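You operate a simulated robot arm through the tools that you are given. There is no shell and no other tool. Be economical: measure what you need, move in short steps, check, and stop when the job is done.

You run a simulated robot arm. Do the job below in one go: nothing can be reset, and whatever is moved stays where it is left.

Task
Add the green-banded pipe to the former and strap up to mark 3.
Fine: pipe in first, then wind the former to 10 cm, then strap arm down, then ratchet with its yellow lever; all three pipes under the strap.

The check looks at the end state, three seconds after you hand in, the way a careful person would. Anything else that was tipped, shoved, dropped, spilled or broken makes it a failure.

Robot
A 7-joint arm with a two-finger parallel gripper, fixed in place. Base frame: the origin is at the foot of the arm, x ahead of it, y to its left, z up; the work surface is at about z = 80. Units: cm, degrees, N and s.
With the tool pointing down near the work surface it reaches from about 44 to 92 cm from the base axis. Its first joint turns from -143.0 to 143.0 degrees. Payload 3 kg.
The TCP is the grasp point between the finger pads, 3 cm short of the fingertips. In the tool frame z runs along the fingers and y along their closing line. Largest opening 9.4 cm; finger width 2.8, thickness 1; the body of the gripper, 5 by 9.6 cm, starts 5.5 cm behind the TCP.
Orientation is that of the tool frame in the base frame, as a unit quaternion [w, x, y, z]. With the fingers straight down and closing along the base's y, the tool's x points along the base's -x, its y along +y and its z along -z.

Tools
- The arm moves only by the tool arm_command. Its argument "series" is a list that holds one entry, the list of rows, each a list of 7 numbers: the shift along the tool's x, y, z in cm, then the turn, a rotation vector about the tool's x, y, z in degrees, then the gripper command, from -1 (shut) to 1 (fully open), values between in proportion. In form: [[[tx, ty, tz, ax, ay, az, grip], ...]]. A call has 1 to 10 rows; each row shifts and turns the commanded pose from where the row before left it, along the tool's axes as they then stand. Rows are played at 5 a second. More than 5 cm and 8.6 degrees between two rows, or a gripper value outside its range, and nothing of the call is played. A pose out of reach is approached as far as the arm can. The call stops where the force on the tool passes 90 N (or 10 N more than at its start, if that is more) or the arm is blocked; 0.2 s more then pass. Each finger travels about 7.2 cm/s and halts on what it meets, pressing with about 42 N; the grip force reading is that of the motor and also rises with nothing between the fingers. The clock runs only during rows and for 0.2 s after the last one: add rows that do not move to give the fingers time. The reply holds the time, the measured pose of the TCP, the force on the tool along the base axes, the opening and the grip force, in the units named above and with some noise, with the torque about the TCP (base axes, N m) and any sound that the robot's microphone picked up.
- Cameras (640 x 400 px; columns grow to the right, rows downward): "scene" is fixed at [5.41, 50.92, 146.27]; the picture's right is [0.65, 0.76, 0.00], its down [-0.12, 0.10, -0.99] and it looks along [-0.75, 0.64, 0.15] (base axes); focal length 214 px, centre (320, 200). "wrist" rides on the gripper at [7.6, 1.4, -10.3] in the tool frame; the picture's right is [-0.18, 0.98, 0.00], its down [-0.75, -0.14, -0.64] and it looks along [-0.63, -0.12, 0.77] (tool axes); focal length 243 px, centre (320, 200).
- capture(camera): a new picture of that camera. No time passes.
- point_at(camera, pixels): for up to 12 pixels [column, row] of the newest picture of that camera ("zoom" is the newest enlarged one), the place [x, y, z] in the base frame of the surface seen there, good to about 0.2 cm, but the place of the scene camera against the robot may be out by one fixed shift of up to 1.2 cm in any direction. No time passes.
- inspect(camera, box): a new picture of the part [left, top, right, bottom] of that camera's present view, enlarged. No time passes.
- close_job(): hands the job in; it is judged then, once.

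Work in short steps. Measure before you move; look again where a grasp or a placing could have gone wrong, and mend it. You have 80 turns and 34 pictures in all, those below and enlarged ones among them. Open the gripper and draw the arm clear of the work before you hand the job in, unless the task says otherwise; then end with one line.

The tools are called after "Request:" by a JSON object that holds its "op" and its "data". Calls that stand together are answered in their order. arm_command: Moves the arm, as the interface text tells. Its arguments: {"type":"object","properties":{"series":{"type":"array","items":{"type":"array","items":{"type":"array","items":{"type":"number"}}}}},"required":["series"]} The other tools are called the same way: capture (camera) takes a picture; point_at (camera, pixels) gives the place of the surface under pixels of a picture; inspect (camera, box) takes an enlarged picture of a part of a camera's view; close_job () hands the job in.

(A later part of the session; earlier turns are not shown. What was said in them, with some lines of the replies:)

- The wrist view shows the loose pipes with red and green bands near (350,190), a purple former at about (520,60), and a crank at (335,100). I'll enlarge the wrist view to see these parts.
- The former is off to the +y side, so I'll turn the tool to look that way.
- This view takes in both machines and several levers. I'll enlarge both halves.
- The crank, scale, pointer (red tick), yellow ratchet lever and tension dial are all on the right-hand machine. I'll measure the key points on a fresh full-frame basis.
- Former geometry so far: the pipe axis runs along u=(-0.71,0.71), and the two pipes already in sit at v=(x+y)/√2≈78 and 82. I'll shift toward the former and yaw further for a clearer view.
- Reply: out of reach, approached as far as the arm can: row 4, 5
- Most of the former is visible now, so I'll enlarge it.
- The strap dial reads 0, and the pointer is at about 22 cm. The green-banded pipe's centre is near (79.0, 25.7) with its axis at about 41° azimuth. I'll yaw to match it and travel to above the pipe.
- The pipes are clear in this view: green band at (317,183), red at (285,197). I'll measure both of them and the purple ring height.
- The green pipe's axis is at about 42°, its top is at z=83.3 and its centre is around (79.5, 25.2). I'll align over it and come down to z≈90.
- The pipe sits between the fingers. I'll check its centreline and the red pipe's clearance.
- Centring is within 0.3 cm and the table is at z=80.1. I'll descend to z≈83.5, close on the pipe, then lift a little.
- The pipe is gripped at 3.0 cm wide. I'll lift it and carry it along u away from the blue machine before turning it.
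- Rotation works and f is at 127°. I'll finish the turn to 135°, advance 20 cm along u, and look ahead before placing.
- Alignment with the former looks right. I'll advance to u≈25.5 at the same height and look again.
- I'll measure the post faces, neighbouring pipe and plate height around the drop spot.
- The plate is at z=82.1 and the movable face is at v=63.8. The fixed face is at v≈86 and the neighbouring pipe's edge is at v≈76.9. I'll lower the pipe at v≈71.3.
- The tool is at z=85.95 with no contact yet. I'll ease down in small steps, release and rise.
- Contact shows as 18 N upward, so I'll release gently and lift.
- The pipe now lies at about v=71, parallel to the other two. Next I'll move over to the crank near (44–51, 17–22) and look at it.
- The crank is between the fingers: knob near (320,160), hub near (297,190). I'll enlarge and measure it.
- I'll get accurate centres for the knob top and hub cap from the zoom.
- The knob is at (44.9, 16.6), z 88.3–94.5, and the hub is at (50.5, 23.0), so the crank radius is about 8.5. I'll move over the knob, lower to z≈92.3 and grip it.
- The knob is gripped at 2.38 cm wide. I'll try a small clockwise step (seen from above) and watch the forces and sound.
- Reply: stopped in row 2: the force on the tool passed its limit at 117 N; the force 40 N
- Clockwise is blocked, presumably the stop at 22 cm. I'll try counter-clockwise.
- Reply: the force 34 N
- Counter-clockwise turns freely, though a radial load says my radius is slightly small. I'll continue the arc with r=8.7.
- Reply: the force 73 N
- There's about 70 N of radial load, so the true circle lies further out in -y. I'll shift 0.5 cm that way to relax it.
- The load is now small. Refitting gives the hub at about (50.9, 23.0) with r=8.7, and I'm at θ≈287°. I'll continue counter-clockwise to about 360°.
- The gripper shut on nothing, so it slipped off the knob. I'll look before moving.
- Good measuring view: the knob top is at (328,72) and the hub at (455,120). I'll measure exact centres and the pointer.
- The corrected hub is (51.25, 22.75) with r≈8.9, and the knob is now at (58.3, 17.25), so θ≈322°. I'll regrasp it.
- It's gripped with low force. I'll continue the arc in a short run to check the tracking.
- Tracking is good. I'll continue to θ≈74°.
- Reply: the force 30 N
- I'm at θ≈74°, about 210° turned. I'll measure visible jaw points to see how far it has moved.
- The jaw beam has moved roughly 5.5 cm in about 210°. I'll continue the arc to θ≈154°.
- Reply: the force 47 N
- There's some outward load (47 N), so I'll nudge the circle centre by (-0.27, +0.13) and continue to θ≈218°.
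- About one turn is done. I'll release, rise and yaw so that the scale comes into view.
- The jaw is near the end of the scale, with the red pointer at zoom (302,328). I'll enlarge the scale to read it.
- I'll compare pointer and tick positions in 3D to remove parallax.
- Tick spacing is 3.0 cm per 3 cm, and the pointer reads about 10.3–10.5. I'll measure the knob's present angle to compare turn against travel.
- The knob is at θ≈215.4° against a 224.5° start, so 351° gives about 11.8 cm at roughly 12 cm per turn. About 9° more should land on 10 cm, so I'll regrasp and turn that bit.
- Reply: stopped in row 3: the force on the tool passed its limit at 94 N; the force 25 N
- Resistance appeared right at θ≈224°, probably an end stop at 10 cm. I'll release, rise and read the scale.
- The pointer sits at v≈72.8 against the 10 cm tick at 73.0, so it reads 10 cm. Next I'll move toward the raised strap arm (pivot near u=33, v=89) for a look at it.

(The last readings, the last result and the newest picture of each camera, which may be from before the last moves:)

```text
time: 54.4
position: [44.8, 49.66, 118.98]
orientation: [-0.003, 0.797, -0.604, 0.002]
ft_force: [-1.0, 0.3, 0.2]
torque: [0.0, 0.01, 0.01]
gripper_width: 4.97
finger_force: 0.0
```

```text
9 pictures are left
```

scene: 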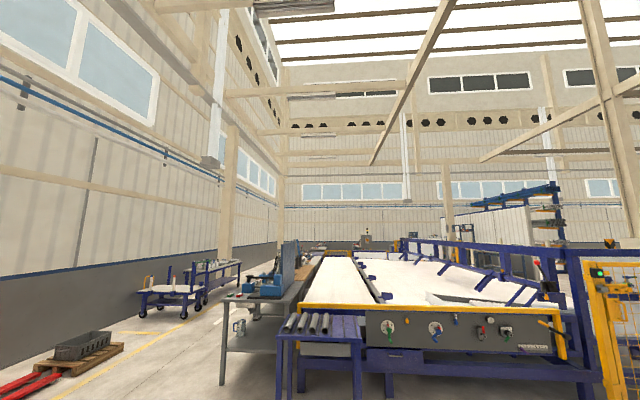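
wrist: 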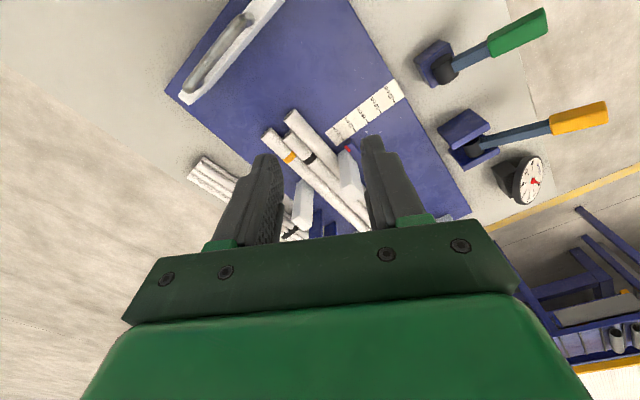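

The jaw now clasps all three pipes and the dial still shows 0, but the arm is hidden behind the gripper. I'll yaw to f=45°, facing +v, and shift to u≈33. From there I can pitch up and look at the arm face-on.

Request:
{"op": "arm_command", "data": {"series": [[[0, 0, 0, 0, 0, 7.6, 0.06], [0, 0, 0, 0, 0, 7.6, 0.06], [0, 0, 0, 0, 0, 7.6, 0.06], [0, 0, 0, 0, 0, 7.6, 0.06], [0, 0, 0, 0, 0, 7.6, 0.06], [0, 0, 0, 0, 0, 7.6, 0.06], [0, 0, 0, 0, 0, 7.5, 0.06], [0, 0, 0, 0, 0, 7.5, 0.06], [1.27, 4.2, 0, 0, 0, 0, 0.06], [1.27, 4.2, 0, 0, 0, 0, 0.06]]]}}

Request:
{"op": "arm_command", "data": {"series": [[[1.27, 4.2, 0, 0, 0, 0, 0.06], [1.27, 4.2, 0, 0, 0, 0, 0.06], [1.27, 4.2, 0, 0, 0, 0, 0.06], [1.27, 4.2, 0, 0, 0, 0, 0.06], [1.27, 4.2, 0, 0, 0, 0, 0.06], [0, 0, 0, 0, -8, 0, 0.06], [0, 0, 0, 0, -8, 0, 0.06], [0, 0, 0, 0, -8, 0, 0.06], [0, 0, 0, 0, -8, 0, 0.06], [0, 0, 0, 0, -8, 0, 0.06]]]}}

Request:
{"op": "capture", "data": {"camera": "wrist"}}

```text
time: 56.6
position: [37.02, 53.87, 118.87]
orientation: [0.003, -0.383, 0.924, -0.001]
ft_force: [-0.6, 0.2, 0.2]
torque: [-0.02, 0.01, -0.03]
gripper_width: 4.97
finger_force: 0.1
```

```text
time: 58.9
position: [30.51, 62.74, 111.63]
orientation: [0.215, -0.259, 0.934, 0.123]
ft_force: [-0.1, -0.5, -0.8]
torque: [-0.01, -0.03, -0.02]
gripper_width: 4.98
finger_force: 0.1
stopped in row 10: the arm was blocked; the commanded pose is now the measured one
```

```text
8 pictures are left
```

wrist: 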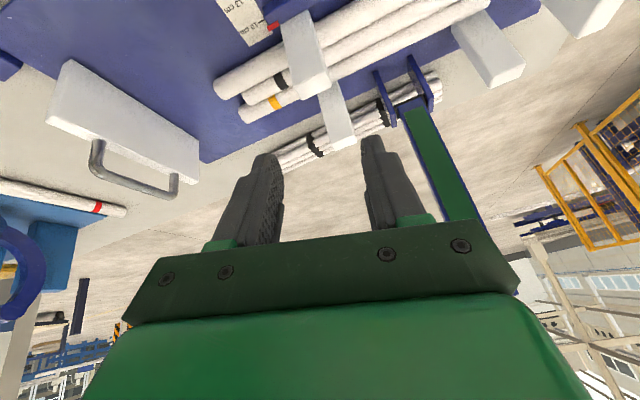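

The arm is visible now as a blue bar with a green inner face running from the bracket at (410,95) to (465,215). I'll measure along it.

Request:
{"op": "point_at", "data": {"camera": "wrist", "pixels": [[415, 118], [430, 150], [450, 205], [408, 130], [432, 200], [477, 215], [440, 125], [385, 85], [415, 65], [428, 100], [403, 118], [460, 215]]}}

```text
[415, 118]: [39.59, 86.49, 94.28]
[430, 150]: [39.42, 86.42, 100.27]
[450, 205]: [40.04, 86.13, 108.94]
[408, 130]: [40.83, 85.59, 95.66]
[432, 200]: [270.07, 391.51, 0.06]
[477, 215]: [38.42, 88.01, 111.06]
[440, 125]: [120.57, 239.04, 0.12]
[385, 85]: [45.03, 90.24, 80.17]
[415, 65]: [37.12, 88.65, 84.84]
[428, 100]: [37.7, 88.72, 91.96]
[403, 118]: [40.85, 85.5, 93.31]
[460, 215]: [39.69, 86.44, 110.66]
```

The bar's inner face is vertical at v≈89.1, u 31.6–35.1 (3.5 wide), above a pivot at z≈88. I plan to grip its sides with a strongly outward-pitched tool and swing it down. First I'll move further out (u=33, v≈78), where pitching should be reachable, and square the yaw.

Request:
{"op": "arm_command", "data": {"series": [[[-1.47, 2.99, 2.33, 0, 0, 0, 0.5], [-1.47, 2.99, 2.33, 0, 0, 0, 0.5], [-1.47, 2.99, 2.33, 0, 0, 0, 0.5], [-1.2, 2.99, 1.8, 0, 0, 0, 0.5], [0, 0, 0, 0, 0, -7, 0.5], [0, 0, 0, 0, 0, -7, 0.5], [0, 0, 0, 0, -8, 0, 0.5], [0, 0, 0, 0, -8, 0, 0.5], [0, 0, 0, 0, 0, 0, 0.5]]]}}

```text
time: 60.9
position: [31.24, 78.11, 107.82]
orientation: [0.353, -0.355, 0.854, 0.144]
ft_force: [0.1, 0.4, 0.5]
torque: [-0.02, 0.0, 0.02]
gripper_width: 7.04
finger_force: 0.1
```

Now squared: pitch is 45° and the position is u=33.1, v=77.3. I'll continue pitching toward horizontal.

Request:
{"op": "arm_command", "data": {"series": [[[0, 0, 0, 0, -8, 0, 0.5], [0, 0, 0, 0, -8, 0, 0.5], [0, 0, 0, 0, -8, 0, 0.5], [0, 0, 0, 0, -8, 0, 0.5], [0, 0, 0, 0, 0, 0, 0.5]]]}}

```text
time: 62.1
position: [31.52, 77.98, 107.8]
orientation: [0.556, -0.304, 0.741, 0.222]
ft_force: [-0.3, 0.5, 0.2]
torque: [0.01, 0.0, -0.04]
gripper_width: 7.05
finger_force: 0.1
out of reach, approached as far as the arm can: row 4
```

Pitch is 74° and the hand is square to the bar. I'll advance so the fingers straddle the bar at z≈107.

Request:
{"op": "arm_command", "data": {"series": [[[-0.63, 0.16, 3, 0, 0, 0, 0.5], [-0.63, 0.16, 3, 0, 0, 0, 0.5], [-0.63, 0.16, 3, 0, 0, 0, 0.5], [-0.63, 0.16, 3, 0, 0, 0, 0.5], [0, 0, 0, 0, 0, 0, 0.5]]]}}

Request:
{"op": "capture", "data": {"camera": "wrist"}}

```text
time: 63.3
position: [40.0, 86.81, 106.88]
orientation: [0.557, -0.303, 0.741, 0.221]
ft_force: [0.2, 1.0, -0.4]
torque: [0.01, -0.04, -0.01]
gripper_width: 7.04
finger_force: 0.0
```

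```text
7 pictures are left
```

wrist: 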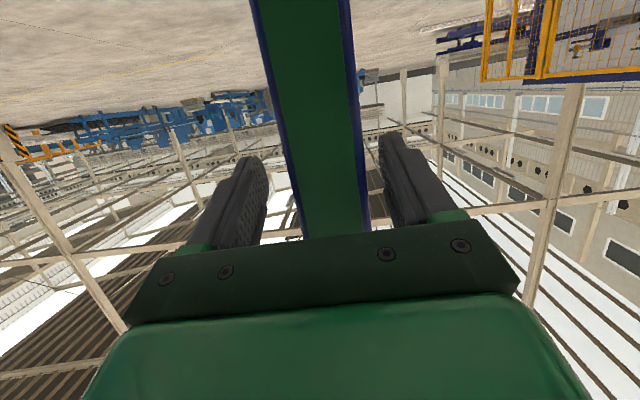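

The fingers straddle the bar. I'll close on it and pull a small first bit in -v.

Request:
{"op": "arm_command", "data": {"series": [[[0, 0, 0, 0, 0, 0, -1], [0, 0, 0, 0, 0, 0, -1], [0, 0, 0, 0, 0, 0, -1], [0.23, -0.01, -0.77, 0, 0, 0, -1], [0.23, -0.01, -0.77, 0, 0, 0, -1], [0, 0, 0, 0, 0, 0, -1]]]}}

```text
time: 64.7
position: [38.59, 85.91, 106.8]
orientation: [0.556, -0.306, 0.74, 0.223]
ft_force: [-32.8, 39.8, -10.7]
torque: [-0.41, -0.76, 0.25]
gripper_width: 4.41
finger_force: 45.5
```

The bar came along; the sideways 50 N says I'm off by about 0.4 cm in u. I'll correct this while continuing the arc.

Request:
{"op": "arm_command", "data": {"series": [[[0, 0.4, 0, 0, 0, 0, -1], [1.09, 0, -2.27, 0, 0, 0, -1], [1.4, 0, -2.09, 0, 0, 0, -1], [0, 0, 0, 0, 0, 0, -1]]]}}

```text
time: 65.7
position: [35.24, 82.5, 105.95]
orientation: [0.557, -0.303, 0.741, 0.222]
ft_force: [-6.1, 18.6, -1.9]
torque: [0.73, -0.86, 0.02]
gripper_width: 4.41
finger_force: 44.5
```

The bar follows at φ≈21°. I'll continue to about 37°.

Request:
{"op": "arm_command", "data": {"series": [[[1.67, 0, -1.87, 0, 0, 0, -1], [1.92, 0, -1.62, 0, 0, 0, -1], [0, 0, 0, 0, 0, 0, -1]]]}}

Request:
{"op": "capture", "data": {"camera": "wrist"}}

```text
time: 66.5
position: [32.11, 79.41, 103.34]
orientation: [0.557, -0.303, 0.741, 0.222]
ft_force: [4.1, 0.3, 1.3]
torque: [0.45, -0.45, 0.06]
gripper_width: 4.41
finger_force: 45.0
```

```text
6 pictures are left
```

wrist: 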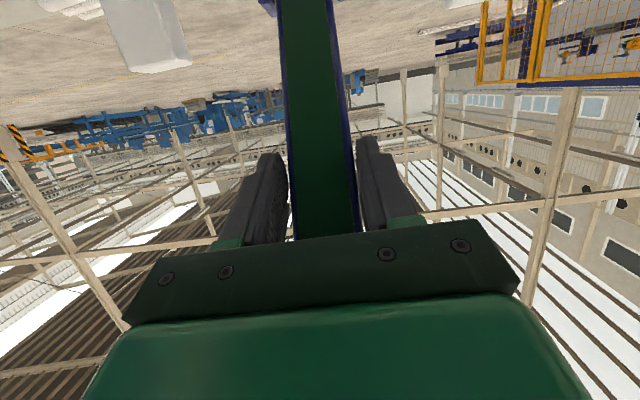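

The bar is at φ≈37°, the fit is good (r=18, pivot z≈88.9), and holding force is near zero. I'll open the fingers slightly to see whether it stays; if it falls, it lands on the palm.

Request:
{"op": "arm_command", "data": {"series": [[[0, 0, 0, 0, 0, 0, 0.3], [0, 0, 0, 0, 0, 0, 0.5], [0, 0, 0, 0, 0, 0, 0.5], [0, 0, 0, 0, 0, 0, 0.5]]]}}

Request:
{"op": "inspect", "data": {"camera": "wrist", "box": [160, 0, 480, 260]}}

```text
time: 67.5
position: [31.96, 79.47, 103.16]
orientation: [0.557, -0.303, 0.741, 0.221]
ft_force: [0.2, -0.4, -0.7]
torque: [0.09, -0.07, 0.0]
gripper_width: 7.05
finger_force: 0.0
```

```text
1.54 times, centred on (320, 130) of wrist
```

zoom: 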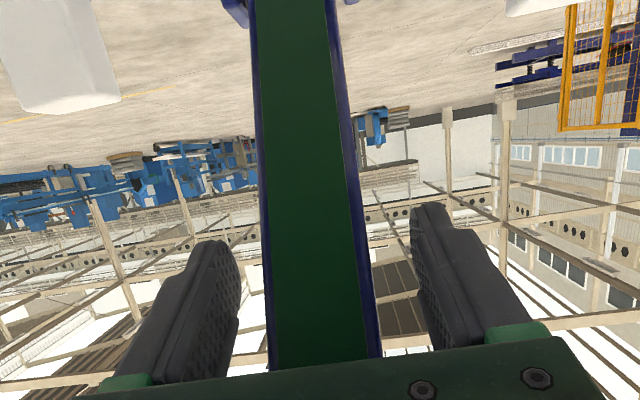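

I'll measure the bar's slope to see if it stayed at 37°.

Request:
{"op": "point_at", "data": {"camera": "zoom", "pixels": [[295, 30], [305, 150], [315, 250], [320, 350]]}}

```text
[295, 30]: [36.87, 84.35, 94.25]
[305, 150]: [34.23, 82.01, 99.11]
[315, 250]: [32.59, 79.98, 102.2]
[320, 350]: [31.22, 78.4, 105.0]
```

The bar holds at 37.3° by itself. I'll withdraw the fingers, step sideways in -u, rise and pitch the tool back down.

Request:
{"op": "arm_command", "data": {"series": [[[0, 0, -4, 0, 0, 0, 0.5], [0, 0, -3.5, 0, 0, 0, 0.5], [0, -4, 0, 0, 0, 0, 0], [0, -4, 0, 0, 0, 0, -0.5], [0, -4, 0, 0, 0, 0, -1], [-4.5, 0, -1.4, 0, 0, 0, -1], [0, 0, 0, 0, 8, 0, -1], [0, 0, 0, 0, 8, 0, -1], [0, 0, 0, 0, 8, 0, -1], [0, 0, 0, 0, 8, 0, -1]]]}}

Request:
{"op": "arm_command", "data": {"series": [[[0, 0, 0, 0, 8, 0, -1], [0, 0, 0, 0, 8, 0, -1], [0, 0, 0, 0, 8, 0, -1], [0, 0, 0, 0, 8, 0, -1], [0, 0, 0, 0, 8, 0, -1], [0, 0, 0, 0, 0, 0, -1]]]}}

```text
time: 68.0
position: [31.61, 75.54, 101.42]
orientation: [0.536, -0.296, 0.762, 0.209]
ft_force: [-43.4, 32.5, 15.2]
torque: [1.87, -0.65, 1.93]
gripper_width: 9.42
finger_force: 20.8
stopped in row 2: the force on the tool passed its limit at 160 N (the readings are from after the stop); the commanded pose is now the measured one
```

```text
time: 69.4
position: [31.67, 75.2, 101.68]
orientation: [0.247, -0.348, 0.9, 0.093]
ft_force: [-0.3, -0.6, -1.1]
torque: [0.02, -0.02, 0.04]
gripper_width: 0.01
finger_force: 33.2
```

The withdrawal hit something and the second command then pitched the hand to about 29°, with force now near zero. I need to look before going on.

Request:
{"op": "capture", "data": {"camera": "wrist"}}

```text
4 pictures are left
```

wrist: 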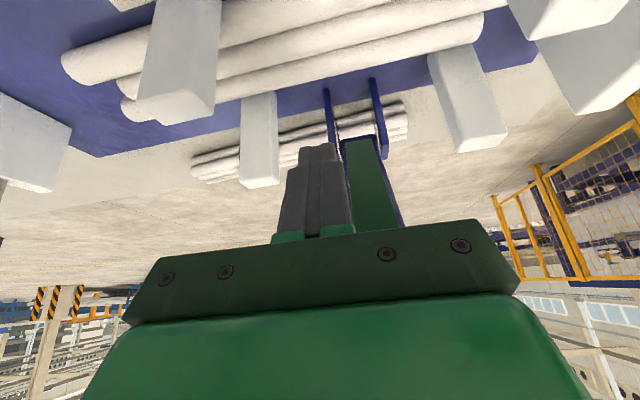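

The bar is visible at (365,160)–(385,215). I'll measure its slope.

Request:
{"op": "point_at", "data": {"camera": "wrist", "pixels": [[362, 145], [368, 170], [376, 200], [384, 220], [325, 95], [375, 90], [258, 140], [190, 40], [470, 30], [130, 100], [70, 60]]}}

```text
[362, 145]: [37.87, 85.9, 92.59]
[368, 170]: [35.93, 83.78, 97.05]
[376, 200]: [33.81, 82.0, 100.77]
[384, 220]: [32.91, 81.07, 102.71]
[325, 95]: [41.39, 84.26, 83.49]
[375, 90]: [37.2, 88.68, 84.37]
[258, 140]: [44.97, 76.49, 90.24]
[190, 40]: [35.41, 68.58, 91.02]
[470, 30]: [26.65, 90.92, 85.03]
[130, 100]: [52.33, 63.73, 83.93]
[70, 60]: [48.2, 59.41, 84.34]
```

The bar still rests at about 34°, with the hand below it and slightly to the -u side. I'll back off a little in -v, slide out in -u, then pitch the tool down.

Request:
{"op": "arm_command", "data": {"series": [[[0.86, -1, -0.5, 0, 0, 0, -1], [0, -3.5, 0, 0, 0, 0, -1], [0, -3.5, 0, 0, 0, 0, -1], [0, -3.5, 0, 0, 0, 0, -1], [0, 0, 0, 0, 0, 0, -1]]]}}

```text
time: 70.6
position: [38.83, 66.05, 101.81]
orientation: [0.249, -0.348, 0.899, 0.094]
ft_force: [-0.3, 0.0, -0.4]
torque: [-0.02, 0.02, 0.05]
gripper_width: 0.01
finger_force: 32.9
```

I'm clear at u=19.2. Now I'll pitch upright, square the yaw and rise to z≈112.

Request:
{"op": "arm_command", "data": {"series": [[[0, 0, 0, 0, 8, 0, -1], [0, 0, 0, 0, 8, 0, -1], [0, 0, 0, 0, 8, 0, -1], [0, 0, 0, 0, 6.4, 0, -1], [0, 0, 0, 0, 0, -2.8, -1], [0, 0, -4, 0, 0, 0, -1], [0, 0, -4, 0, 0, 0, -1], [0, 0, -4, 0, 0, 0, -1], [0, 0, 0, 0, 0, 0, -1]]]}}

```text
time: 72.6
position: [38.39, 66.18, 113.69]
orientation: [0.004, -0.384, 0.923, -0.001]
ft_force: [0.5, 0.1, -0.7]
torque: [0.01, 0.05, 0.02]
gripper_width: 0.03
finger_force: 33.2
```

Now I'll go out to v≈81.5 to get behind the bar, while still clear at u≈20.

Request:
{"op": "arm_command", "data": {"series": [[[-3.8, 0, 0, 0, 0, 0, -1], [-4, 0, 0, 0, 0, 0, -1], [0, 0, 0, 0, 0, 0, -1]]]}}

Request:
{"op": "arm_command", "data": {"series": [[[0, 3.5, 0, 0, 0, 0, -1], [0, 3.5, 0, 0, 0, 0, -1], [0, 3.5, 0, 0, 0, 0, -1], [0, 3.3, 0, 0, 0, 0, -1], [0, 0, 0, 0, 0, 0, -1]]]}}

```text
time: 73.4
position: [41.32, 68.72, 113.74]
orientation: [0.004, -0.383, 0.924, -0.001]
ft_force: [0.5, -0.4, -0.2]
torque: [0.01, 0.0, 0.04]
gripper_width: 0.03
finger_force: 33.0
out of reach, approached as far as the arm can: row 2
```

```text
time: 74.6
position: [33.01, 74.17, 110.62]
orientation: [0.004, -0.384, 0.923, -0.001]
ft_force: [0.8, -0.1, -0.6]
torque: [0.02, -0.02, -0.01]
gripper_width: 0.0
finger_force: 33.1
out of reach, approached as far as the arm can: row 1, 2, 3, 4
```

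Tool-down reach ends near radius 80 here, but the hand is already on the outer side of the bar (hand at v≈76, bar at about 71–74 at that height). I'll sweep in -v while centring in u, so the hand pushes the bar down.

Request:
{"op": "arm_command", "data": {"series": [[[1.5, 0, 0, 0, 0, 0, -1], [1.5, 0.5, 0, 0, 0, 0, -1], [1.5, 1, 0, 0, 0, 0, -1], [0, 0, 0, 0, 0, 0, -1]]]}}

```text
time: 75.6
position: [28.8, 72.1, 110.59]
orientation: [0.004, -0.384, 0.923, -0.001]
ft_force: [0.1, 0.7, 0.1]
torque: [0.0, -0.01, -0.01]
gripper_width: 0.01
finger_force: 33.0
```

No significant force; the bar seems to be yielding. I'll continue the sweep and then look.

Request:
{"op": "arm_command", "data": {"series": [[[1.5, 1, 0, 0, 0, 0, -1], [1.5, 1, 0, 0, 0, 0, -1], [1.5, 0.8, 0, 0, 0, 0, -1], [1.5, 0, 0, 0, 0, 0, -1], [0, 0, 0, 0, 0, 0, -1]]]}}

Request:
{"op": "capture", "data": {"camera": "wrist"}}

```text
time: 76.8
position: [22.63, 69.74, 110.46]
orientation: [0.005, -0.383, 0.924, 0.0]
ft_force: [-0.1, 0.0, 0.5]
torque: [0.01, 0.01, 0.01]
gripper_width: 0.01
finger_force: 33.1
```

```text
3 pictures are left
```

wrist: 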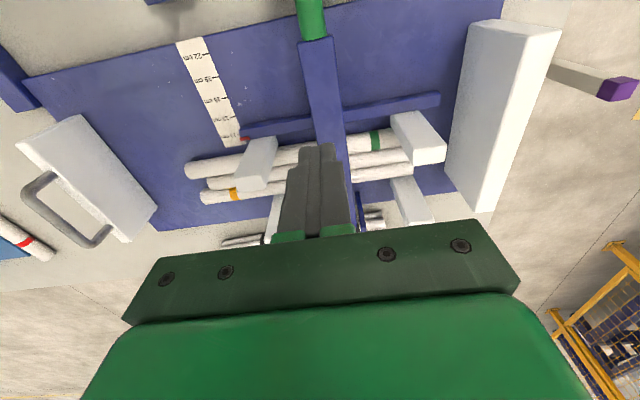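

The bar now lies across the three pipes, with its green handle toward -v at (312,20). I'll measure its height along its length.

Request:
{"op": "point_at", "data": {"camera": "wrist", "pixels": [[312, 15], [316, 35], [318, 60], [322, 90], [328, 125], [310, 5], [375, 140], [380, 160], [380, 175], [245, 140], [210, 168], [240, 193]]}}

```text
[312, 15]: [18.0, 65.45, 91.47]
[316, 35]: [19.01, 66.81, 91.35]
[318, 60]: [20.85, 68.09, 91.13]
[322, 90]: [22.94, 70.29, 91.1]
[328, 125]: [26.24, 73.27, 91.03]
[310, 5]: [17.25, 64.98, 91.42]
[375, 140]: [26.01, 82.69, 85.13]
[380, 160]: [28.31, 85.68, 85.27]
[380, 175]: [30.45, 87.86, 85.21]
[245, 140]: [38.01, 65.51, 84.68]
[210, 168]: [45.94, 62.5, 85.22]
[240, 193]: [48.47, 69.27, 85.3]
```

The bar is essentially horizontal (top z≈91.0–91.5). I'll press gently on it near v≈61 to make sure it is fully down.

Request:
{"op": "arm_command", "data": {"series": [[[2, 0, 4, 0, 0, 0, -1], [2, 0, 4, 0, 0, 0, -1], [0, 0, 4, 0, 0, 0, -1], [0, 0, 3, 0, 0, 0, -1], [0, 0, 0.6, 0, 0, 0, -1], [0, 0, 0.4, 0, 0, 0, -1], [0, 0, 0.3, 0, 0, 0, -1], [0, 0, 0.3, 0, 0, 0, -1], [0, 0, 0, 0, 0, 0, -1]]]}}

```text
time: 78.9
position: [19.87, 67.05, 94.4]
orientation: [0.006, -0.384, 0.923, 0.001]
ft_force: [-4.4, -27.0, 29.3]
torque: [-1.02, 0.45, 0.21]
gripper_width: 0.01
finger_force: 32.9
stopped in row 9: the force on the tool passed its limit at 93 N (the readings are from after the stop); the commanded pose is now the measured one
```

The bar is solidly seated: 93 N at tip z=91.4. Now I'll rise and go to a viewpoint that takes in the yellow lever and STRAP dial.

Request:
{"op": "arm_command", "data": {"series": [[[0, 0, -5, 0, 0, 0, -1], [0, 0, -5, 0, 0, 0, -1], [0, 0, -5, 0, 0, 0, -1], [0, 0, -5, 0, 0, 0, -1], [2.04, -3.8, -1.5, 0, 0, 0, -1], [2.04, -3.8, -1.5, 0, 0, 0, -1], [2.04, -3.8, -1.5, 0, 0, 0, -1], [2.04, -3.8, -1.5, 0, 0, 0, -1], [2.04, -3.8, -1.5, 0, 0, 0, -1], [2.04, -3.8, -1.5, 0, 0, 0, -1]]]}}

Request:
{"op": "arm_command", "data": {"series": [[[2.04, -3.8, -1.5, 0, 0, 0, -1], [2.04, -3.8, -1.5, 0, 0, 0, -1], [0, 0, 0, 0, 0, -6.5, -1], [0, 0, 0, 0, 0, -6.5, -1], [0, 0, 0, 0, 0, -6.5, -1], [0, 0, 0, 0, 0, 0, -1]]]}}

Request:
{"op": "capture", "data": {"camera": "wrist"}}

```text
time: 81.1
position: [27.94, 42.16, 122.1]
orientation: [-0.008, -0.378, 0.926, -0.001]
ft_force: [0.4, 0.5, 0.1]
torque: [-0.01, -0.03, -0.02]
gripper_width: 0.01
finger_force: 33.1
```

```text
time: 82.5
position: [30.52, 33.98, 125.08]
orientation: [-0.012, -0.53, 0.848, 0.011]
ft_force: [0.2, 0.1, -0.6]
torque: [0.01, 0.0, 0.02]
gripper_width: 0.01
finger_force: 33.0
```

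```text
2 pictures are left
```

wrist: 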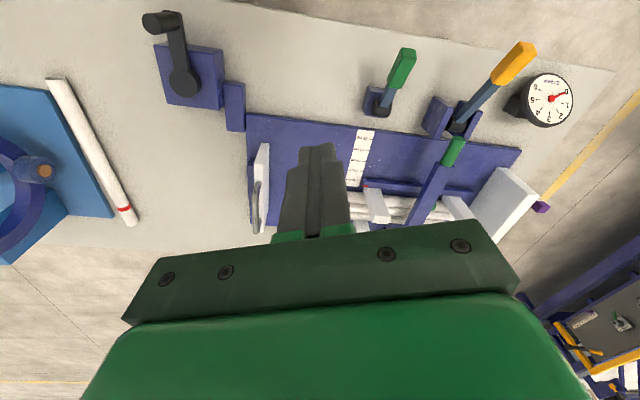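

The strap arm lies across the pipes and its handle meets the ratchet at (453,150). The dial needle is still at 0. I'll measure the yellow lever and its pivot in detail.

Request:
{"op": "point_at", "data": {"camera": "wrist", "pixels": [[528, 46], [514, 62], [500, 78], [488, 92], [472, 110], [460, 126], [440, 110], [470, 130], [520, 43], [510, 75], [497, 68], [552, 99]]}}

```text
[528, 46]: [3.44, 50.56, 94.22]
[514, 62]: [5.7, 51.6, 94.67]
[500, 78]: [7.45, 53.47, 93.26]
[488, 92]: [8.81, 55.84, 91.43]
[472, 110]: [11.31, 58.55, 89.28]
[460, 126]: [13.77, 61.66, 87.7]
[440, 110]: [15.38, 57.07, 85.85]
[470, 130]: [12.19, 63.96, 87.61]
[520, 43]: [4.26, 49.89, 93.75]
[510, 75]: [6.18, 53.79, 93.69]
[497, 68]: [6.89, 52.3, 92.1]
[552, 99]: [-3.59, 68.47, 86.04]
```

Lever geometry: pivot near v≈53.5, z≈86.5, u≈33, with the yellow handle at r≈10–17 and an elevation of about 30° toward -v. I'll bring the hand over the handle with the fingers closing along u.

Request:
{"op": "arm_command", "data": {"series": [[[0, 0, 0, 0, 0, 6.3, -1], [0, 0, 0, 0, 0, 6.4, -0.3], [0, 0, 0, 0, 0, 6.3, 0.06], [0.53, 3.82, 2.1, 0, 0, 0, 0.06], [0.53, 3.82, 2.1, 0, 0, 0, 0.06], [0.53, 3.82, 2.1, 0, 0, 0, 0.06], [0.53, 3.82, 2.1, 0, 0, 0, 0.06], [0.53, 3.82, 2.1, 0, 0, 0, 0.06], [0.53, 3.82, 2.1, 0, 0, 0, 0.06], [0.53, 3.82, 2.1, 0, 0, 0, 0.06]]]}}

Request:
{"op": "arm_command", "data": {"series": [[[0.53, 3.82, 2.1, 0, 0, 0, 0.06], [0, 0, 0, 0, 0, 0, 0.06]]]}}

```text
time: 84.7
position: [9.55, 51.31, 113.0]
orientation: [-0.13, -0.348, 0.924, 0.087]
ft_force: [-0.3, 0.2, 0.0]
torque: [0.0, -0.04, 0.01]
gripper_width: 4.97
finger_force: 0.0
stopped in row 10: the arm was blocked; the commanded pose is now the measured one
```

```text
time: 85.3
position: [5.89, 54.24, 113.81]
orientation: [-0.142, -0.344, 0.922, 0.109]
ft_force: [0.7, 0.5, 0.2]
torque: [0.01, -0.01, 0.05]
gripper_width: 4.96
finger_force: 0.0
```

Facing f=45° here hits a wrist limit and the tool tilted about 20°. I'll back off to the free area, restore vertical, then use the opposite facing (f≈225°), which still closes along u.

Request:
{"op": "arm_command", "data": {"series": [[[-1.2, -3.5, -2.07, 0, 0, 0, 0.06], [-1.2, -3.5, -2.07, 0, 0, 0, 0.06], [-1.2, -3.5, -2.07, 0, 0, 0, 0.06], [-1.2, -3.5, -2.07, 0, 0, 0, 0.06], [-1.2, -3.5, -2.07, 0, 0, 0, 0.06], [-1.2, -3.5, -2.07, 0, 0, 0, 0.06], [0, 0, 0, 5.83, -3.65, 0, 0.06], [0, 0, 0, 5.83, -3.65, 0, 0.06], [0, 0, 0, 5.83, -3.65, 0, 0.06], [0, 0, 0, 0, 0, 0, 0.06]]]}}

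```text
time: 87.5
position: [28.27, 42.31, 116.68]
orientation: [0.009, -0.352, 0.936, -0.025]
ft_force: [-0.2, 0.3, 0.0]
torque: [-0.01, 0.03, 0.01]
gripper_width: 4.96
finger_force: 0.1
```

There's a residual 3° tilt; I'll correct it and start yawing toward f=225°.

Request:
{"op": "arm_command", "data": {"series": [[[0, 0, 0, -3, 0, 0, 0.06], [0, 0, 0, 0, 0, -8.35, 0.06], [0, 0, 0, 0, 0, -8.35, 0.06], [0, 0, 0, 0, 0, -8.35, 0.06], [0, 0, 0, 0, 0, -8.35, 0.06], [0, 0, 0, 0, 0, -8.35, 0.06], [0, 0, 0, 0, 0, -8.35, 0.06], [0, 0, 0, 0, 0, -8.35, 0.06], [0, 0, 0, 0, 0, -8.35, 0.06], [0, 0, 0, 0, 0, -8.35, 0.06]]]}}

Request:
{"op": "arm_command", "data": {"series": [[[0, 0, 0, 0, 0, -8.35, 0.06], [0, 0, 0, 0, 0, -8.35, 0.06], [0, 0, 0, 0, 0, -8.35, 0.06], [0, 0, 0, 0, 0, -8.35, 0.06], [0, 0, 0, 0, 0, -8.35, 0.06], [0, 0, 0, 0, 0, -8.35, 0.06], [0, 0, 0, 0, 0, -8.35, 0.06], [0, 0, 0, 0, 0, -8.35, 0.06], [0, 0, 0, 0, 0, -8.35, 0.06], [0, 0, 0, 0, 0, 0, 0.06]]]}}

```text
time: 89.7
position: [27.83, 42.32, 117.64]
orientation: [-0.009, 0.853, -0.522, 0.006]
ft_force: [-0.4, -1.0, -0.7]
torque: [-0.02, -0.02, 0.01]
gripper_width: 4.99
finger_force: 0.0
```

```text
time: 91.9
position: [27.9, 42.53, 117.52]
orientation: [-0.002, 0.994, 0.105, 0.009]
ft_force: [-0.1, 0.5, -0.1]
torque: [0.04, 0.06, 0.0]
gripper_width: 5.01
finger_force: 0.0
```

At f=192° this works without trouble. I'll move above the lever handle and finish the yaw to 225°.

Request:
{"op": "arm_command", "data": {"series": [[[-3.23, -2.42, 1.33, 0, 0, 0, 0.06], [-3.23, -2.42, 1.33, 0, 0, 0, 0.06], [-3.23, -2.42, 1.33, 0, 0, 0, 0.06], [-3.23, -2.42, 1.33, 0, 0, 0, 0.06], [-3.23, -2.42, 1.33, 0, 0, 0, 0.06], [-3.23, -2.42, 1.33, 0, 0, 0, 0.06], [0, 0, 0, 0, 0, -8.25, 0.06], [0, 0, 0, 0, 0, -8.25, 0.06], [0, 0, 0, 0, 0, -8.25, 0.06], [0, 0, 0, 0, 0, -8.25, 0.06]]]}}

```text
time: 94.1
position: [5.98, 52.45, 109.26]
orientation: [0.0, 0.923, 0.384, 0.01]
ft_force: [-0.4, 0.1, -0.5]
torque: [-0.01, 0.01, 0.04]
gripper_width: 5.0
finger_force: 0.0
```

Positioned over the handle: u=32.9, v=41.3. I'll descend and grip it.

Request:
{"op": "arm_command", "data": {"series": [[[0, 0, 4, 0, 0, 0, 0.06], [0, 0, 4, 0, 0, 0, 0.06], [0, 0, 4, 0, 0, 0, 0.06], [0, 0, 3.4, 0, 0, 0, 0.06], [0, 0, 0, 0, 0, 0, 0.06], [0, 0, 0, 0, 0, 0, -1], [0, 0, 0, 0, 0, 0, -1], [0, 0, 0, 0, 0, 0, -1]]]}}

```text
time: 95.9
position: [6.05, 52.87, 93.82]
orientation: [-0.002, 0.924, 0.382, 0.011]
ft_force: [-60.6, 58.7, 5.2]
torque: [0.54, -0.23, -1.16]
gripper_width: 3.65
finger_force: 42.2
```

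It's gripped (3.65 wide) with a sideways load, so the lever sits further in +u. I'll shift 0.6 cm that way to relax.

Request:
{"op": "arm_command", "data": {"series": [[[0, -0.5, 0, 0, 0, 0, -1], [0, 0, 0, 0, 0, 0, -1]]]}}

```text
time: 96.5
position: [5.83, 53.14, 93.78]
orientation: [-0.001, 0.924, 0.383, 0.009]
ft_force: [-71.3, 55.4, 9.7]
torque: [0.92, 0.69, -0.14]
gripper_width: 2.71
finger_force: 45.6
```

The width closed to 2.71 but the load remains, so I'll shift another 0.5 cm.

Request:
{"op": "arm_command", "data": {"series": [[[0, -0.4, 0, 0, 0, 0, -1], [0, 0, 0, 0, 0, 0, -1], [0, 0, 0, 0, 0, 0, -1]]]}}

```text
time: 97.3
position: [5.74, 53.04, 93.65]
orientation: [0.003, 0.924, 0.383, 0.009]
ft_force: [-14.0, -1.8, 10.6]
torque: [0.47, 0.06, 0.57]
gripper_width: 2.7
finger_force: 45.0
```

Relaxed now, with the lever at r≈13.9 and elevation 31°. I'll try lifting it along its arc in a short stroke and listen for clicks.

Request:
{"op": "arm_command", "data": {"series": [[[1.11, 0, -1.59, 0, 0, 0, -1], [1.32, 0, -1.42, 0, 0, 0, -1], [1.51, 0, -1.22, 0, 0, 0, -1], [0, 0, 0, 0, 0, 0, -1]]]}}

```text
time: 98.3
position: [8.38, 56.15, 98.14]
orientation: [0.0, 0.924, 0.383, 0.01]
ft_force: [-0.5, -0.5, 0.4]
torque: [-0.02, -0.01, 0.02]
gripper_width: 0.0
finger_force: 33.1
```

The fingers slipped off, so lifting met real resistance or a stop. I'll test the other direction by pressing down on the handle top with closed fingers, in small steps.

Request:
{"op": "arm_command", "data": {"series": [[[-2, 0.3, -2, 0, 0, 0, -1], [-2.1, 0.3, 0, 0, 0, 0, -1], [0, 0, 1.5, 0, 0, 0, -1], [0, 0, 0.6, 0, 0, 0, -1], [0, 0, 0.6, 0, 0, 0, -1], [0, 0, 0.6, 0, 0, 0, -1], [0, 0, 0.5, 0, 0, 0, -1], [0, 0, 0, 0, 0, 0, -1]]]}}

```text
time: 100.1
position: [5.91, 52.76, 96.32]
orientation: [0.0, 0.924, 0.382, 0.01]
ft_force: [0.3, 0.6, 0.7]
torque: [0.01, 0.01, 0.01]
gripper_width: 0.0
finger_force: 33.1
5 turns are left
```

No contact even at tip z≈93.3, so the lever must have moved. I'll take a picture and sample along the expected lever line.

Request:
{"op": "capture", "data": {"camera": "wrist"}}

Request:
{"op": "point_at", "data": {"camera": "wrist", "pixels": [[320, 20], [320, 60], [320, 100], [320, 130], [310, 20], [305, 60], [300, 100], [300, 150], [340, 20], [340, 60], [340, 100], [345, 150]]}}

```text
1 pictures are left
```

wrist: 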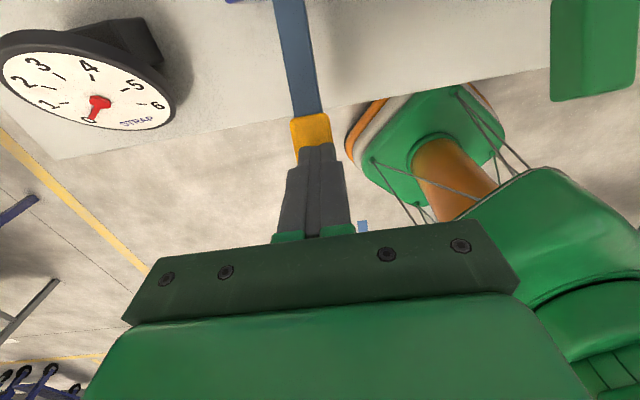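

```text
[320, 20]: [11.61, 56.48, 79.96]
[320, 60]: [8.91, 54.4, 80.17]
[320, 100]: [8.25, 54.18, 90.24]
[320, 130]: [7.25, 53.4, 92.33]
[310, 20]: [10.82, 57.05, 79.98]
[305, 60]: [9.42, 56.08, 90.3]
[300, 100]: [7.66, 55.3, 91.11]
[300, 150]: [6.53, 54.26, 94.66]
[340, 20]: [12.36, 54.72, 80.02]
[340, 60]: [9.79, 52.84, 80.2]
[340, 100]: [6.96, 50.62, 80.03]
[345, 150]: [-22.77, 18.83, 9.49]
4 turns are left
```

The needle (98,103) still points to 0, and the lever stands at about 25° with the fingertips just on its top. So it moves down easily, and its rest is the upper stop. I'll grip the handle and pull it down along its arc, reading force and sound.

Request:
{"op": "arm_command", "data": {"series": [[[0, 0, -2, 0, 0, 0, 0.06], [0, -0.35, 0, 0, 0, 0, 0.06], [0, 0, 0, 0, 0, 0, 0.06], [0, 0, 3.2, 0, 0, 0, 0.06], [0, 0, 3.1, 0, 0, 0, 0.06], [0, 0, 0, 0, 0, 0, 0.06], [0, 0, 0, 0, 0, 0, -1], [0, 0, 0, 0, 0, 0, -1], [0, 0, 0, 0, 0, 0, -1]]]}}

Request:
{"op": "arm_command", "data": {"series": [[[-0.58, 0, 1.5, 0, 0, 0, -1], [-0.39, 0, 1.56, 0, 0, 0, -1], [0, 0, 0, 0, 0, 0, -1]]]}}

Request:
{"op": "arm_command", "data": {"series": [[[-0.2, 0, 1.6, 0, 0, 0, -1], [0, 0, 0, 0, 0, 0, -1]]]}}

Request:
{"op": "arm_command", "data": {"series": [[[0, 0, 1.6, 0, 0, 0, -1], [0.2, 0, 1.6, 0, 0, 0, -1], [0, 0, 0, 0, 0, 0, -1]]]}}

```text
time: 102.1
position: [5.63, 52.98, 91.99]
orientation: [0.0, 0.924, 0.383, 0.009]
ft_force: [-9.7, 11.5, -5.9]
torque: [-0.05, 0.08, 0.21]
gripper_width: 3.09
finger_force: 44.9
```

```text
time: 102.9
position: [4.97, 52.34, 88.89]
orientation: [0.001, 0.924, 0.383, 0.01]
ft_force: [-20.3, 9.2, 11.4]
torque: [0.49, -0.73, 0.24]
gripper_width: 3.09
finger_force: 45.4
```

```text
time: 103.5
position: [5.05, 52.3, 87.15]
orientation: [-0.001, 0.924, 0.382, 0.011]
ft_force: [-26.0, 10.1, 13.3]
torque: [0.85, -0.98, 0.05]
gripper_width: 3.09
finger_force: 45.2
```

```text
time: 104.3
position: [5.16, 52.45, 83.99]
orientation: [-0.001, 0.924, 0.382, 0.009]
ft_force: [-50.1, 32.1, 6.4]
torque: [-0.18, -0.9, 0.02]
gripper_width: 3.09
finger_force: 45.4
3 turns are left
```

The lever went down to about -10° freely, with no click. With few turns left, I'll take it a little lower, then bring it up through its whole range in staged calls to find where it clicks. I'll view the dial at the end.

Request:
{"op": "arm_command", "data": {"series": [[[0, -0.2, 0.5, 0, 0, 0, -1], [0, 0, 0, 0, 0, 0, -1], [0, 0, -0.5, 0, 0, 0, -1], [-0.2, 0, -1.6, 0, 0, 0, -1], [0, 0, -1.6, 0, 0, 0, -1]]]}}

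Request:
{"op": "arm_command", "data": {"series": [[[0.2, 0, -1.6, 0, 0, 0, -1], [0.39, 0, -1.56, 0, 0, 0, -1], [0.58, 0, -1.5, 0, 0, 0, -1], [0.69, 0, -1.31, 0, 0, 0, -1]]]}}

Request:
{"op": "arm_command", "data": {"series": [[[0.91, 0, -1.33, 0, 0, 0, -1], [1.07, 0, -1.2, 0, 0, 0, -1]]]}}

Request:
{"op": "arm_command", "data": {"series": [[[1.2, 0, -1.07, 0, 0, 0, -1], [1.33, 0, -0.91, 0, 0, 0, -1]]]}}

Request:
{"op": "arm_command", "data": {"series": [[[1.43, 0, -0.75, 0, 0, 0, -1], [1.51, 0, -0.56, 0, 0, 0, -1], [0, 0, 0, 0, 0, 0, -1]]]}}

Request:
{"op": "capture", "data": {"camera": "wrist"}}

```text
time: 105.5
position: [4.93, 52.41, 87.24]
orientation: [0.001, 0.924, 0.382, 0.01]
ft_force: [14.9, 11.7, -9.5]
torque: [-0.92, 0.99, 0.1]
gripper_width: 3.13
finger_force: 44.8
```

```text
time: 106.5
position: [6.15, 53.62, 93.3]
orientation: [0.002, 0.924, 0.383, 0.01]
ft_force: [16.8, -36.8, -9.1]
torque: [0.01, -0.04, 0.32]
gripper_width: 3.06
finger_force: 45.2
```

```text
time: 107.1
position: [7.4, 55.42, 95.96]
orientation: [-0.004, 0.924, 0.381, 0.011]
ft_force: [-2.5, 3.3, -0.5]
torque: [0.32, 0.1, -0.07]
gripper_width: 0.0
finger_force: 33.0
```

```text
time: 107.7
position: [9.28, 56.85, 97.99]
orientation: [0.0, 0.924, 0.382, 0.01]
ft_force: [0.0, -0.8, 0.1]
torque: [0.03, -0.03, 0.03]
gripper_width: 0.01
finger_force: 33.2
```

```text
time: 108.5
position: [11.31, 58.84, 99.17]
orientation: [0.0, 0.924, 0.383, 0.01]
ft_force: [0.5, 0.4, -0.4]
torque: [-0.02, 0.04, 0.03]
gripper_width: 0.01
finger_force: 33.3
```

```text
0 pictures are left
2 turns are left
```

wrist: 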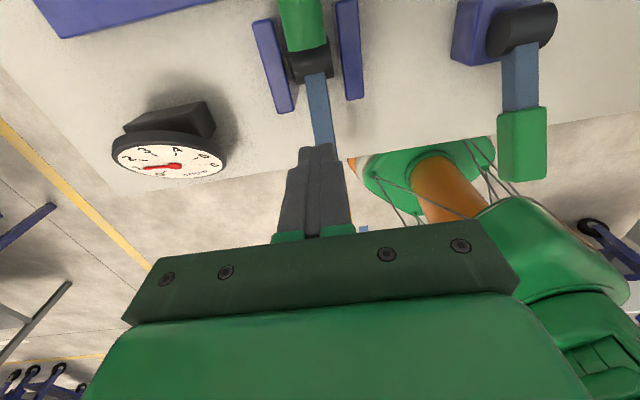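

The needle now points to 1, so one down-and-back stroke gives one mark, with the upper stop near 31°. I'll regrip at the proven spot and make two more identical strokes, watching grip width after each half.

Request:
{"op": "arm_command", "data": {"series": [[[0, 0, -3, 0, 0, 0, 0.06], [-3.7, 0.1, 0, 0, 0, 0, 0.06], [-3.65, 0.05, 0, 0, 0, 0, 0.06], [0, 0, 4, 0, 0, 0, 0.06], [0, 0, 4, 0, 0, 0, 0.06], [0, 0, 0.95, 0, 0, 0, 0.06], [0, 0, 0, 0, 0, 0, 0.06], [0, 0, 0, 0, 0, 0, -1], [0, 0, 0, 0, 0, 0, -1], [0, 0, 0, 0, 0, 0, -1]]]}}

Request:
{"op": "arm_command", "data": {"series": [[[-0.74, 0, 1.42, 0, 0, 0, -1], [-0.55, 0, 1.5, 0, 0, 0, -1], [-0.37, 0, 1.56, 0, 0, 0, -1], [-0.17, 0, 1.59, 0, 0, 0, -1], [0.02, 0, 1.6, 0, 0, 0, -1], [0.18, 0, 1.4, 0, 0, 0, -1], [0.12, 0, 0.5, 0, 0, 0, -1], [0, 0, 0, 0, 0, 0, -1]]]}}

Request:
{"op": "arm_command", "data": {"series": [[[-0.12, 0, -0.5, 0, 0, 0, -1], [-0.18, 0, -1.4, 0, 0, 0, -1], [-0.02, 0, -1.6, 0, 0, 0, -1], [0.17, 0, -1.59, 0, 0, 0, -1], [0.37, 0, -1.56, 0, 0, 0, -1], [0.55, 0, -1.5, 0, 0, 0, -1], [0.74, 0, -1.42, 0, 0, 0, -1], [0, 0, 0, 0, 0, 0, -1]]]}}

Request:
{"op": "arm_command", "data": {"series": [[[-0.74, 0, 1.42, 0, 0, 0, -1], [-0.55, 0, 1.5, 0, 0, 0, -1], [-0.37, 0, 1.56, 0, 0, 0, -1], [-0.17, 0, 1.59, 0, 0, 0, -1], [0.02, 0, 1.6, 0, 0, 0, -1], [0.18, 0, 1.4, 0, 0, 0, -1], [0.12, 0, 0.5, 0, 0, 0, -1], [0, 0, 0, 0, 0, 0, -1]]]}}

Request:
{"op": "arm_command", "data": {"series": [[[-0.12, 0, -0.5, 0, 0, 0, -1], [-0.18, 0, -1.4, 0, 0, 0, -1], [-0.02, 0, -1.6, 0, 0, 0, -1], [0.17, 0, -1.59, 0, 0, 0, -1], [0.37, 0, -1.56, 0, 0, 0, -1], [0.55, 0, -1.5, 0, 0, 0, -1], [0.74, 0, -1.42, 0, 0, 0, -1], [0, 0, 0, 0, 0, 0, -1]]]}}

```text
time: 110.7
position: [6.38, 53.6, 93.17]
orientation: [-0.001, 0.924, 0.383, 0.01]
ft_force: [-2.2, 6.7, -2.4]
torque: [0.15, -0.01, -0.09]
gripper_width: 3.06
finger_force: 45.0
```

```text
time: 112.5
position: [5.36, 52.63, 83.57]
orientation: [-0.001, 0.924, 0.382, 0.01]
ft_force: [-39.6, 27.9, 31.8]
torque: [-0.01, 0.06, -0.02]
gripper_width: 3.12
finger_force: 44.6
```

```text
time: 114.3
position: [6.16, 53.59, 93.26]
orientation: [0.001, 0.924, 0.383, 0.008]
ft_force: [-55.2, 25.9, -16.9]
torque: [0.07, -0.08, -0.49]
gripper_width: 3.14
finger_force: 45.0
```

```text
time: 116.1
position: [5.28, 52.69, 83.57]
orientation: [-0.001, 0.924, 0.382, 0.009]
ft_force: [-56.1, 33.0, 28.9]
torque: [0.21, -0.11, 0.12]
gripper_width: 3.12
finger_force: 44.8
```

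```text
time: 117.9
position: [6.09, 53.56, 93.08]
orientation: [0.003, 0.924, 0.382, 0.008]
ft_force: [-38.2, 8.5, -26.3]
torque: [0.04, -0.19, -0.26]
gripper_width: 3.09
finger_force: 44.8
1 turns are left
```

Both strokes ran full range with the grip held at about 3.1 cm, so by stroke count the strap should be at mark 3, though I have no pictures left to confirm the dial. I'll release, rise clear and hand in.

Final line: the green-banded pipe is in, the former is wound to 10 cm, the strap arm is down over all three pipes, and the lever has been ratcheted three strokes. The dial was last seen at 1, after the first stroke, so mark 3 is inferred from the two further strokes.

Request:
{"op": "arm_command", "data": {"series": [[[0, 0, 0, 0, 0, 0, 0.06], [0, 0, 0, 0, 0, 0, 0.06], [0, 0, 0, 0, 0, 0, 0.06], [0, 0, -4, 0, 0, 0, 0.06], [0, 0, -4, 0, 0, 0, 0.06], [0, 0, -4, 0, 0, 0, 0.06], [0, 0, -4, 0, 0, 0, 0.06], [0, 0, 0, 0, 0, 0, 0.06]]]}}

Request:
{"op": "close_job", "data": {}}

```text
time: 119.7
position: [5.94, 53.54, 109.19]
orientation: [0.0, 0.923, 0.384, 0.01]
ft_force: [-0.4, -0.3, -0.5]
torque: [-0.01, -0.02, 0.0]
gripper_width: 4.98
finger_force: 0.1
```

```text
The job is handed in.
```

The job is handed in: the green-banded pipe is in, the former is wound to 10 cm, the strap arm is down over all three pipes, and I gave the yellow lever three full strokes. The dial read 1 after the first stroke, and I had no pictures left to confirm it at 3.
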